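You operate a simulated robot arm through the tools that you are given. There is no shell and no other tool. Be economical: measure what you need, move in short steps, check, and stop when the job is done.

Carry out the task below with a simulated robot arm. There is one attempt and no reset: what you move stays moved.

TASK
Take the brown tin and leave it on the green sheet.
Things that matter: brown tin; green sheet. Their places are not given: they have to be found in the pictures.

It is judged by the outcome, as a careful person would: the job done as asked, and still so three seconds after it is handed in. It fails if anything else is knocked over, pushed out of place, dropped, spilled or broken.

THE ROBOT
A 6-joint arm with a two-finger parallel gripper, fixed in place. Base frame: the origin is at the foot of the arm, x ahead of it, y to its left, z up; the work surface is at about z = 750. Lengths are in mm, angles in degrees, forces in N, time in s.
With the tool pointing down near the work surface it reaches from about 180 to 640 mm from the base axis. Its first joint turns from -66.0 to 66.0 degrees. Payload 2.7 kg.
Tool frame: the origin (TCP) lies between the finger pads and is the grasp point; the fingertips stand 23 mm ahead of it; z points along the fingers, y is the line along which they close. The gripper opens to 94 mm. The fingers are 38 mm wide and 10 mm thick; the gripper's body (54 by 96 mm) begins 39 mm behind the TCP.
Orientation is that of the tool frame in the base frame, as a unit quaternion [w, x, y, z]. With the fingers straight down and closing along the base's y, the tool's x points along the base's -x, its y along +y and its z along -z.

THE INTERFACE
- The arm moves only by the tool apply_moves. Its argument "rows" is a list of rows, each a list of 4 numbers: the shift along the tool's x, y, z in cm, then the turn about the tool's z in degrees. In form: [[tx, ty, tz, twist], ...]. A call has 1 to 10 rows; each row is the pose to reach, as a shift and turn from the pose commanded when the call began, along the tool's axes at that moment. "grip" is the closure, from 0 (fully open) to 1 (shut), set as the call begins (left out, the last holds). A row lasts 0.2 s, in which the tool goes at most 50 mm and 8.6 degrees; a call with a longer step from one row to the next is refused whole, and so is a gripper value outside its range. A pose out of reach is approached as far as the arm can. The call stops where the force on the tool passes 40 N (or 10 N more than at its start, if that is more) or the arm is blocked; 0.2 s more then pass. The fingers move at their own pace (about 45 mm/s each) and stop on an object; they squeeze with about 41 N. The grip force told is the motor's: it shows also when the fingers shut on nothing. Time passes only in rows, and 0.2 s behind the last, so rows that repeat a pose let the fingers close. It gives the time, the measured TCP pose, the force on the tool (base axes), the opening and the grip force at its end, in the units of the frame above (readings bear some noise), and new pictures: "show" is both (left out), scene, wrist or none.
- Cameras (640 x 400 px; columns grow to the right, rows downward): "scene" is fixed at [82.7, -434.6, 1412.3]; the picture's right is [0.72, -0.69, 0.00], its down [-0.34, -0.36, -0.87] and it looks along [0.60, 0.63, -0.49] (base axes); focal length 360 px, centre (320, 200). "wrist" rides on the gripper at [-39, 0, -44] in the tool frame; the picture's right is [0.00, -1.00, 0.00], its down [0.97, 0.00, -0.24] and it looks along [0.24, 0.00, 0.97] (tool axes); focal length 218 px, centre (320, 200).
- measure_at(camera, pixels): for up to 12 pixels [column, row] of the newest picture of that camera ("zoom" is the newest enlarged one), the place [x, y, z] in the base frame of the surface seen there, good to about 2 mm. No time passes.
- close_up(camera, box): a new picture of the part [left, top, right, bottom] of that camera's present view, enlarged. No time passes.
- job_done(): hands the job in; it is judged then, once.

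Work in short steps. Measure before you move; look again where a grasp or a placing could have gone wrong, and mend it. You have 60 turns and 100 pictures in all, the two below and enlarged ones among them. Open the gripper and draw the arm clear of the work before you hand the job in, unless the task says otherwise; then end with one line.

The tools are called after "Call:" by a JSON object that holds its "method" and its "body". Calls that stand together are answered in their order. apply_moves: Moves the arm, as the interface text tells. Its arguments: {"type":"object","properties":{"rows":{"type":"array","items":{"type":"array","items":{"type":"number"}}},"grip":{"type":"number"},"show":{"type":"string","enum":["both","scene","wrist","none"]}},"required":["rows"]} The other tools are called the same way: measure_at (camera, pixels) gives the place of the surface under pixels of a picture; close_up (camera, box) takes an enlarged picture of a part of a camera's view; job_done () hands the job in.

At the start:

```text
time_s: 0.0
position: [374.3, 204.1, 991.7]
tool_rot: [0.0, 0.0, 1.0, 0.0]
ft_force: [-0.3, -0.2, 0.5]
grip_width: 94.1
grasp_force: 0.1
```

scene: 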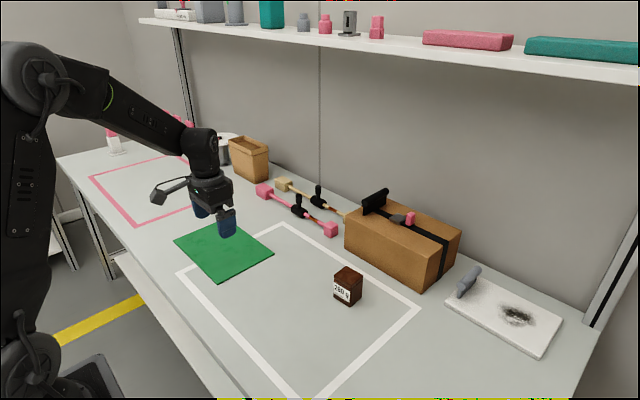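
wrist: 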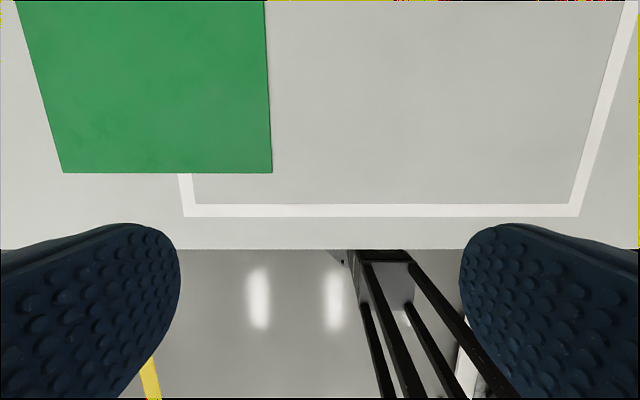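

The brown tin (labelled "280 g") is near scene pixel (348,286) and the green sheet near (223,251). I'll enlarge the tin and measure both.

Call:
{"method": "close_up", "body": {"camera": "scene", "box": [300, 250, 396, 310]}}

Call:
{"method": "measure_at", "body": {"camera": "scene", "pixels": [[349, 267], [335, 273], [347, 279], [362, 272], [347, 304], [334, 296], [361, 293], [175, 242], [219, 282], [273, 254], [222, 250], [225, 223]]}}

```text
6.67 times, centred on (348, 280) of scene
```

zoom: 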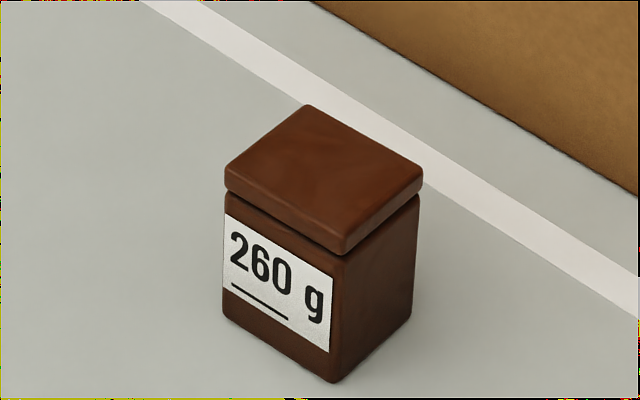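

```text
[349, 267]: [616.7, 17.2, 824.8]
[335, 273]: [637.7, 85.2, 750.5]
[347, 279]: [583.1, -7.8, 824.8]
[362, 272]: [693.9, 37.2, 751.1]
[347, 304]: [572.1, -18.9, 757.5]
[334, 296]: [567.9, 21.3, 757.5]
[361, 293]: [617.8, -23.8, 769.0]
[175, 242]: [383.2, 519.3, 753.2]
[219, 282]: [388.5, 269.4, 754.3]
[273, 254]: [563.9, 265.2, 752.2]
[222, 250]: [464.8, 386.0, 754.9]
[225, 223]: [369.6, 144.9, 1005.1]
```

The tin stands at about (595, 0), with its top at about z = 825. I'll measure its top corners from the enlargement and check the sheet's far corner.

Call:
{"method": "measure_at", "body": {"camera": "zoom", "pixels": [[306, 110], [230, 170], [342, 234], [416, 182], [322, 170], [228, 310], [333, 375], [408, 325], [228, 205], [410, 205]]}}

Call:
{"method": "measure_at", "body": {"camera": "scene", "pixels": [[178, 242], [185, 238], [195, 232], [190, 250], [240, 235], [219, 278], [268, 254], [205, 228]]}}

```text
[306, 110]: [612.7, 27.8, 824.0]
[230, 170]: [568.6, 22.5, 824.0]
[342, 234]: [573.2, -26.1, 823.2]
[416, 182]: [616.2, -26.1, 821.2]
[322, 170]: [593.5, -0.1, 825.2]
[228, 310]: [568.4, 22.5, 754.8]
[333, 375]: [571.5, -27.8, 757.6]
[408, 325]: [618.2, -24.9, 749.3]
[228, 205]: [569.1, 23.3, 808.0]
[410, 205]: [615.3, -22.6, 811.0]
```

```text
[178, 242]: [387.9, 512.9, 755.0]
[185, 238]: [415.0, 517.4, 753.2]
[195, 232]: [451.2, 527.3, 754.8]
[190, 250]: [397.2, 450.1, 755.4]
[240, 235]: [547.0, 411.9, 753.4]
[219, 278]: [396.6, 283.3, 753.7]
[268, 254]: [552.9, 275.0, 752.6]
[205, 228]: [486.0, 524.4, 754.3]
```

The tin is about 50 mm wide, centred at (593, -1), top z about 825. The sheet spans x 386–565 and y 267–520. I'll move to hover above the tin with the gripper open.

Call:
{"method": "apply_moves", "body": {"rows": [[-3, -2.9, 0.5, 0], [-6, -5.8, 1.5, 0], [-9, -8.6, 2.5, 0], [-12, -11.4, 3.5, 0], [-15, -14.2, 4.5, 0], [-18, -17, 5.5, 0], [-20.5, -19.3, 6.5, 0], [-21.9, -20.5, 8, 0], [-21.9, -20.5, 8, 0]], "grip": 0}}

```text
time_s: 2.0
position: [594.3, -1.7, 912.6]
tool_rot: [0.001, -0.001, 1.0, 0.0]
ft_force: [0.0, -0.4, -1.3]
grip_width: 94.0
grasp_force: 0.0
```

scene: 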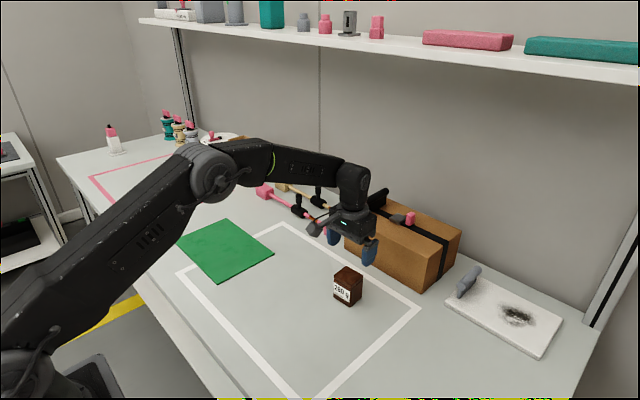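
wrist: 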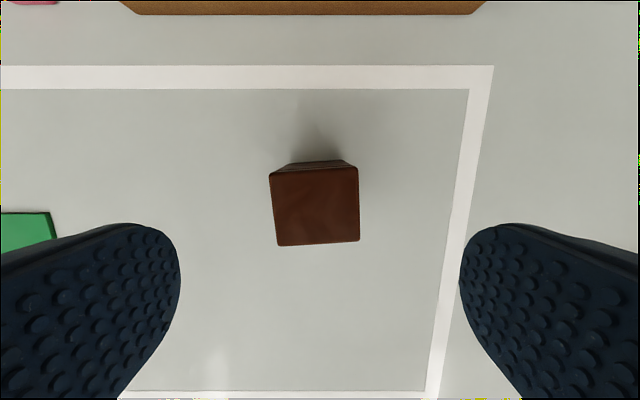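

The tin is centred between the fingers at wrist (316,205), rotated about 3° anticlockwise. I'll check where the tin top and the cardboard box ahead are before descending.

Call:
{"method": "measure_at", "body": {"camera": "wrist", "pixels": [[273, 177], [355, 170], [357, 238], [280, 243], [316, 206], [200, 12], [316, 3], [440, 12]]}}

```text
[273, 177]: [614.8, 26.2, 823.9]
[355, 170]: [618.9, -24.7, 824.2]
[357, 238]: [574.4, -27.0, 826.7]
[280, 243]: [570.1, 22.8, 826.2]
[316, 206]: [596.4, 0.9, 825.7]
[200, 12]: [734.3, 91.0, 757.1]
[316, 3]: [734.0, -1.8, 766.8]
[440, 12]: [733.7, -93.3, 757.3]
```

The tin's centre is (594.5, -0.7) and the box is well clear at x = 734. I'll descend to z of about 792 with a −4° twist; the gripper body will then sit just above the lid.

Call:
{"method": "apply_moves", "body": {"rows": [[0, 0, 2.5, -4], [0, 0, 5, -4], [0, 0, 7, -4], [0, 0, 9, -4], [0, 0, 10.5, -4], [0, 0, 11.5, -4], [0, 0, 12, -4], [0, 0, 12, -4]], "grip": 0}}

```text
time_s: 3.8
position: [593.7, -1.7, 792.4]
tool_rot: [0.001, -0.034, 0.999, 0.0]
ft_force: [-0.2, -0.2, -0.1]
grip_width: 93.8
grasp_force: 0.1
```

scene: 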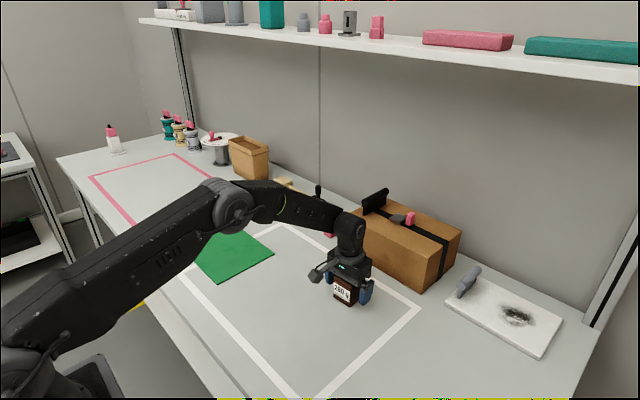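
wrist: 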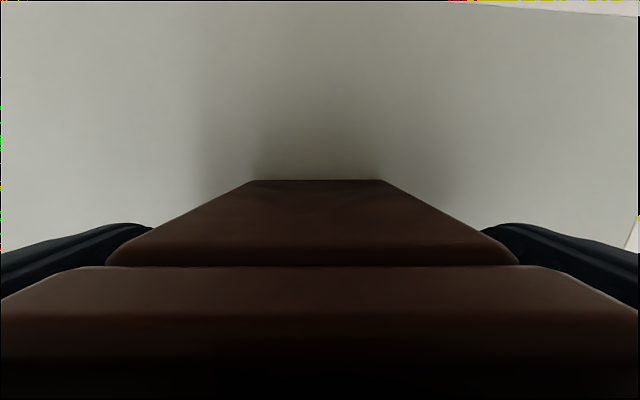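

The tin is squarely between the fingers with no contact force. Closing.

Call:
{"method": "apply_moves", "body": {"rows": [[0, 0, 0, 0], [0, 0, 0, 0], [0, 0, 0, 0], [0, 0, 0, 0], [0, 0, 0, 0]], "grip": 1, "show": "none"}}

Call:
{"method": "apply_moves", "body": {"rows": [[0, 0, -0.5, 0], [0, 0, -1.5, 0], [0, 0, -2.5, 0], [0, 0, -3, 0]]}}

```text
time_s: 5.0
position: [594.0, -0.2, 792.3]
tool_rot: [0.001, -0.035, 0.999, 0.001]
ft_force: [0.7, 1.5, 0.3]
grip_width: 56.1
grasp_force: 41.0
```

```text
time_s: 6.0
position: [592.7, -1.6, 822.1]
tool_rot: [0.001, -0.035, 0.999, 0.0]
ft_force: [0.6, 0.2, -2.2]
grip_width: 55.8
grasp_force: 41.5
```

scene: 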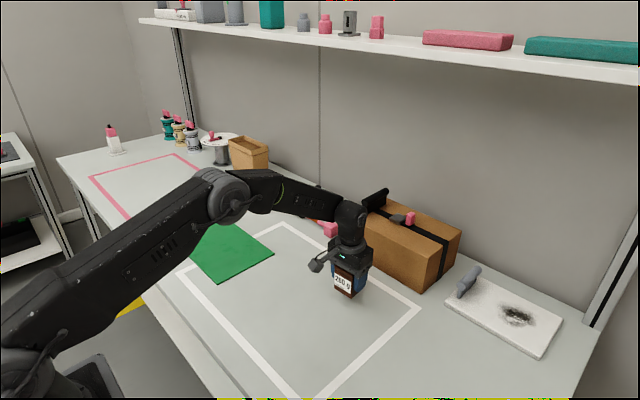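
wrist: 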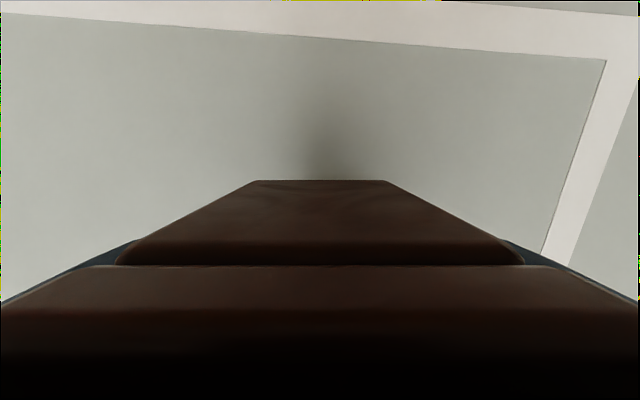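

The tin came up whole (lid and body, tin bottom about 30 mm clear) at 56 mm grip. I'll lift a bit more and carry it toward the sheet at about (460, 370).

Call:
{"method": "apply_moves", "body": {"rows": [[0, 0, -2, 0], [0.2, 0.8, -4.5, 0], [1, 3.8, -6, 0], [2, 7.5, -6, 0], [3.1, 11.2, -6, 0], [4.2, 15, -6, 0], [5.3, 18.8, -6, 0], [6.3, 22.5, -6, 0], [7.3, 26, -6, 0], [7.9, 28, -6, 0]], "show": "none"}}

Call:
{"method": "apply_moves", "body": {"rows": [[0.6, 2, 0, 0], [1.5, 5.5, 0, 0], [2.3, 8.3, 0, 0], [2.8, 10, 0, 0], [2.8, 10, 0, 0]]}}

```text
time_s: 8.2
position: [495.9, 270.8, 882.5]
tool_rot: [0.0, -0.034, 0.999, 0.001]
ft_force: [-0.6, -0.1, -2.5]
grip_width: 55.8
grasp_force: 41.3
```

```text
time_s: 9.4
position: [460.6, 371.4, 880.5]
tool_rot: [0.001, -0.034, 0.999, 0.0]
ft_force: [-0.2, -0.5, -2.1]
grip_width: 55.5
grasp_force: 41.0
```

scene: 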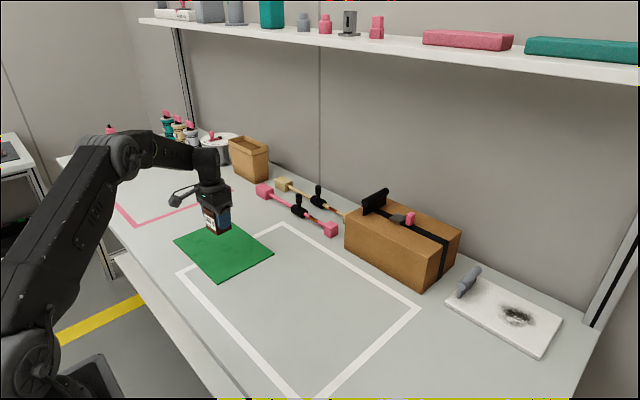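
wrist: 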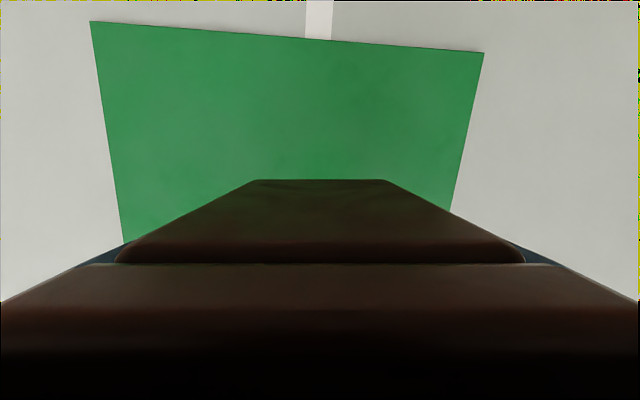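

The tin hangs over the sheet. I'll confirm the sheet's edges from the wrist view before lowering.

Call:
{"method": "measure_at", "body": {"camera": "wrist", "pixels": [[94, 26], [480, 57], [125, 230], [455, 195], [318, 180]]}}

```text
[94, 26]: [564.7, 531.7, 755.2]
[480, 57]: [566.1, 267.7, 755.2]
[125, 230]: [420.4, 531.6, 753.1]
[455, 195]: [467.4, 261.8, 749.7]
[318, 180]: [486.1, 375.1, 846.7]
```

The sheet spans y 267–532 and x 386–565, so the tin is well inside it. Lowering to contact height (TCP about 795), slowly at the end.

Call:
{"method": "apply_moves", "body": {"rows": [[0, 0, 2, 0], [0, 0, 4, 0], [0, 0, 6, 0], [0, 0, 7, 0], [0, 0, 7.6, 0], [0, 0, 8, 0], [0, 0, 8.2, 0], [0, 0, 8.4, 0], [0, 0, 8.4, 0]]}}

```text
time_s: 11.4
position: [461.4, 371.5, 796.9]
tool_rot: [0.002, -0.035, 0.999, 0.0]
ft_force: [0.5, 0.6, -1.3]
grip_width: 56.1
grasp_force: 40.8
```

scene: 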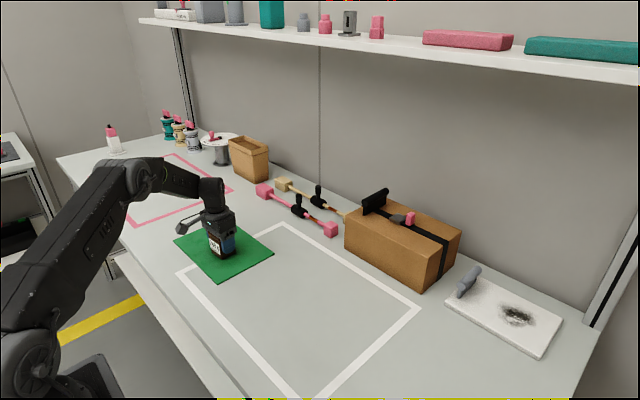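
wrist: 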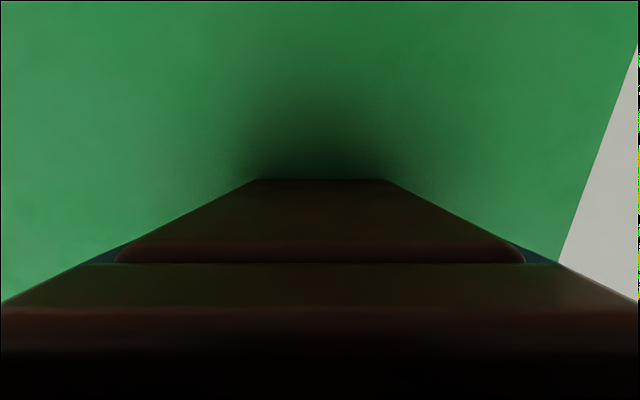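

The force hasn't quite risen yet, so I'll ease down in 1 mm steps to make contact.

Call:
{"method": "apply_moves", "body": {"rows": [[0, 0, 0.1, 0], [0, 0, 0.1, 0]], "show": "none"}}

Call:
{"method": "apply_moves", "body": {"rows": [[0, 0, 0.1, 0], [0, 0, 0.1, 0]], "show": "none"}}

```text
time_s: 12.0
position: [462.5, 370.8, 798.2]
tool_rot: [0.001, -0.035, 0.999, 0.002]
ft_force: [-1.1, 2.0, 5.7]
grip_width: 55.7
grasp_force: 41.2
```

```text
time_s: 12.6
position: [462.1, 371.4, 796.1]
tool_rot: [0.002, -0.035, 0.999, 0.001]
ft_force: [-2.4, -1.3, 19.6]
grip_width: 55.8
grasp_force: 40.9
```

The force rose to 20 N, so the tin is resting on the sheet. I'll ease back 1 mm, open, then look.

Call:
{"method": "apply_moves", "body": {"rows": [[0, 0, -0.1, 0], [0, 0, -0.1, 0]], "show": "none"}}

Call:
{"method": "apply_moves", "body": {"rows": [[0, 0, 0, 0], [0, 0, 0, 0], [0, 0, 0, 0], [0, 0, 0, 0]], "grip": 0}}

```text
time_s: 13.2
position: [461.1, 369.6, 798.0]
tool_rot: [0.003, -0.035, 0.999, 0.001]
ft_force: [4.9, 2.7, 13.0]
grip_width: 55.5
grasp_force: 40.7
```

```text
time_s: 14.2
position: [459.7, 370.2, 796.4]
tool_rot: [0.001, -0.035, 0.999, 0.0]
ft_force: [-0.4, -0.7, -0.4]
grip_width: 93.9
grasp_force: 0.0
```

scene: 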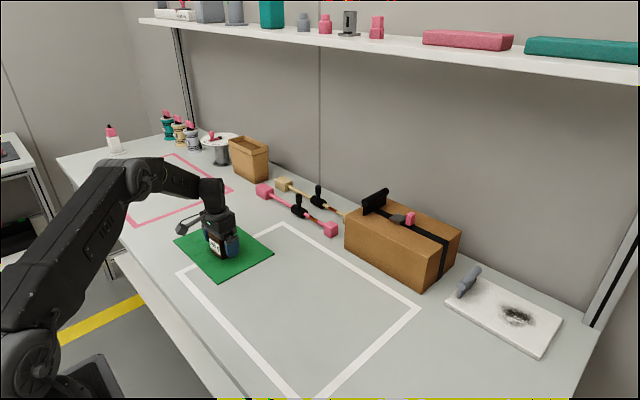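
wrist: 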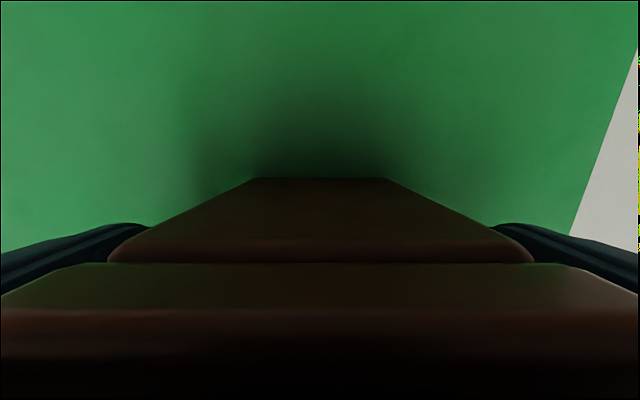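

The gripper is open (94 mm) and the tin stands free. Rising straight up, clear of it.

Call:
{"method": "apply_moves", "body": {"rows": [[0, 0, -1, 0], [0, 0, -3, 0], [0, 0, -6, 0], [0, 0, -10, 0], [0, 0, -14, 0], [0, 0, -18, 0], [3, -3, -19, 0], [6, -6, -19, 0], [6, -6, -19, 0]]}}

Call:
{"method": "close_up", "body": {"camera": "scene", "box": [160, 200, 288, 280]}}

```text
time_s: 16.2
position: [403.3, 306.0, 988.0]
tool_rot: [0.001, -0.035, 0.999, 0.002]
ft_force: [-0.7, 0.0, 0.0]
grip_width: 93.8
grasp_force: 0.1
```

scene: 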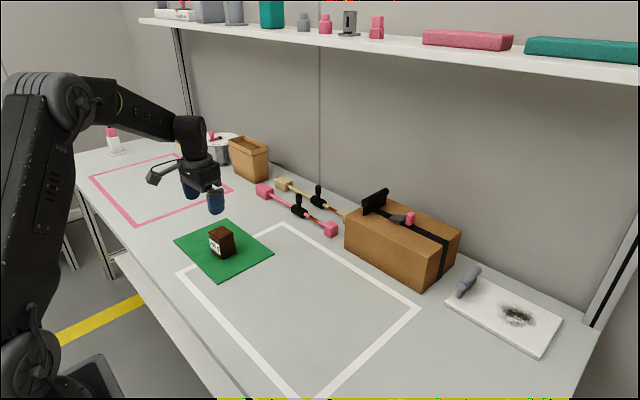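
wrist: 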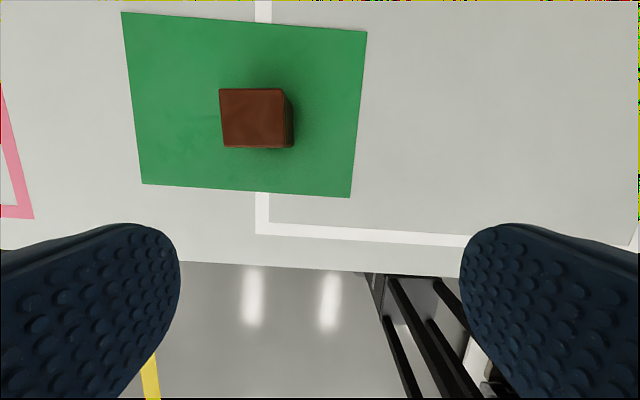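

```text
5.00 times, centred on (224, 240) of scene
```

zoom: 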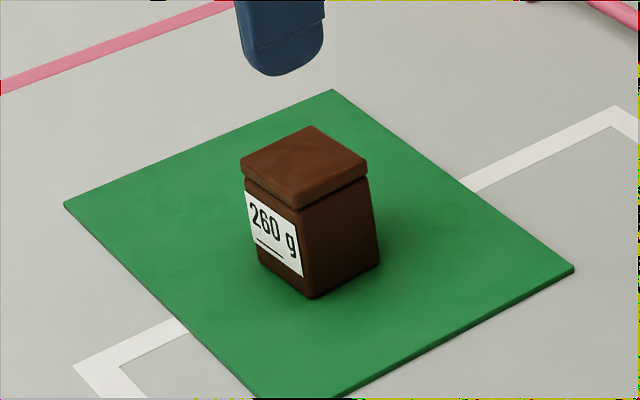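

The tin stands on the sheet, lid on. I'll check that the top is level, since the slight lean looks like perspective.

Call:
{"method": "measure_at", "body": {"camera": "zoom", "pixels": [[308, 130], [246, 162], [304, 182], [362, 166], [305, 155], [310, 294]]}}

```text
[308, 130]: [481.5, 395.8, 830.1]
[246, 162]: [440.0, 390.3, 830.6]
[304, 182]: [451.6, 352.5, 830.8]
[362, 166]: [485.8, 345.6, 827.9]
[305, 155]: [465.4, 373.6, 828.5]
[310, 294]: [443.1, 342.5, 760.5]
```

The top is level at about z = 830, the tin is well inside the sheet, and nothing else moved. Handing in.

Call:
{"method": "job_done", "body": {}}

```text
The job is handed in.
```

The brown tin is standing upright on the green sheet with its lid on, the gripper is open and the arm is clear, and nothing else was moved.
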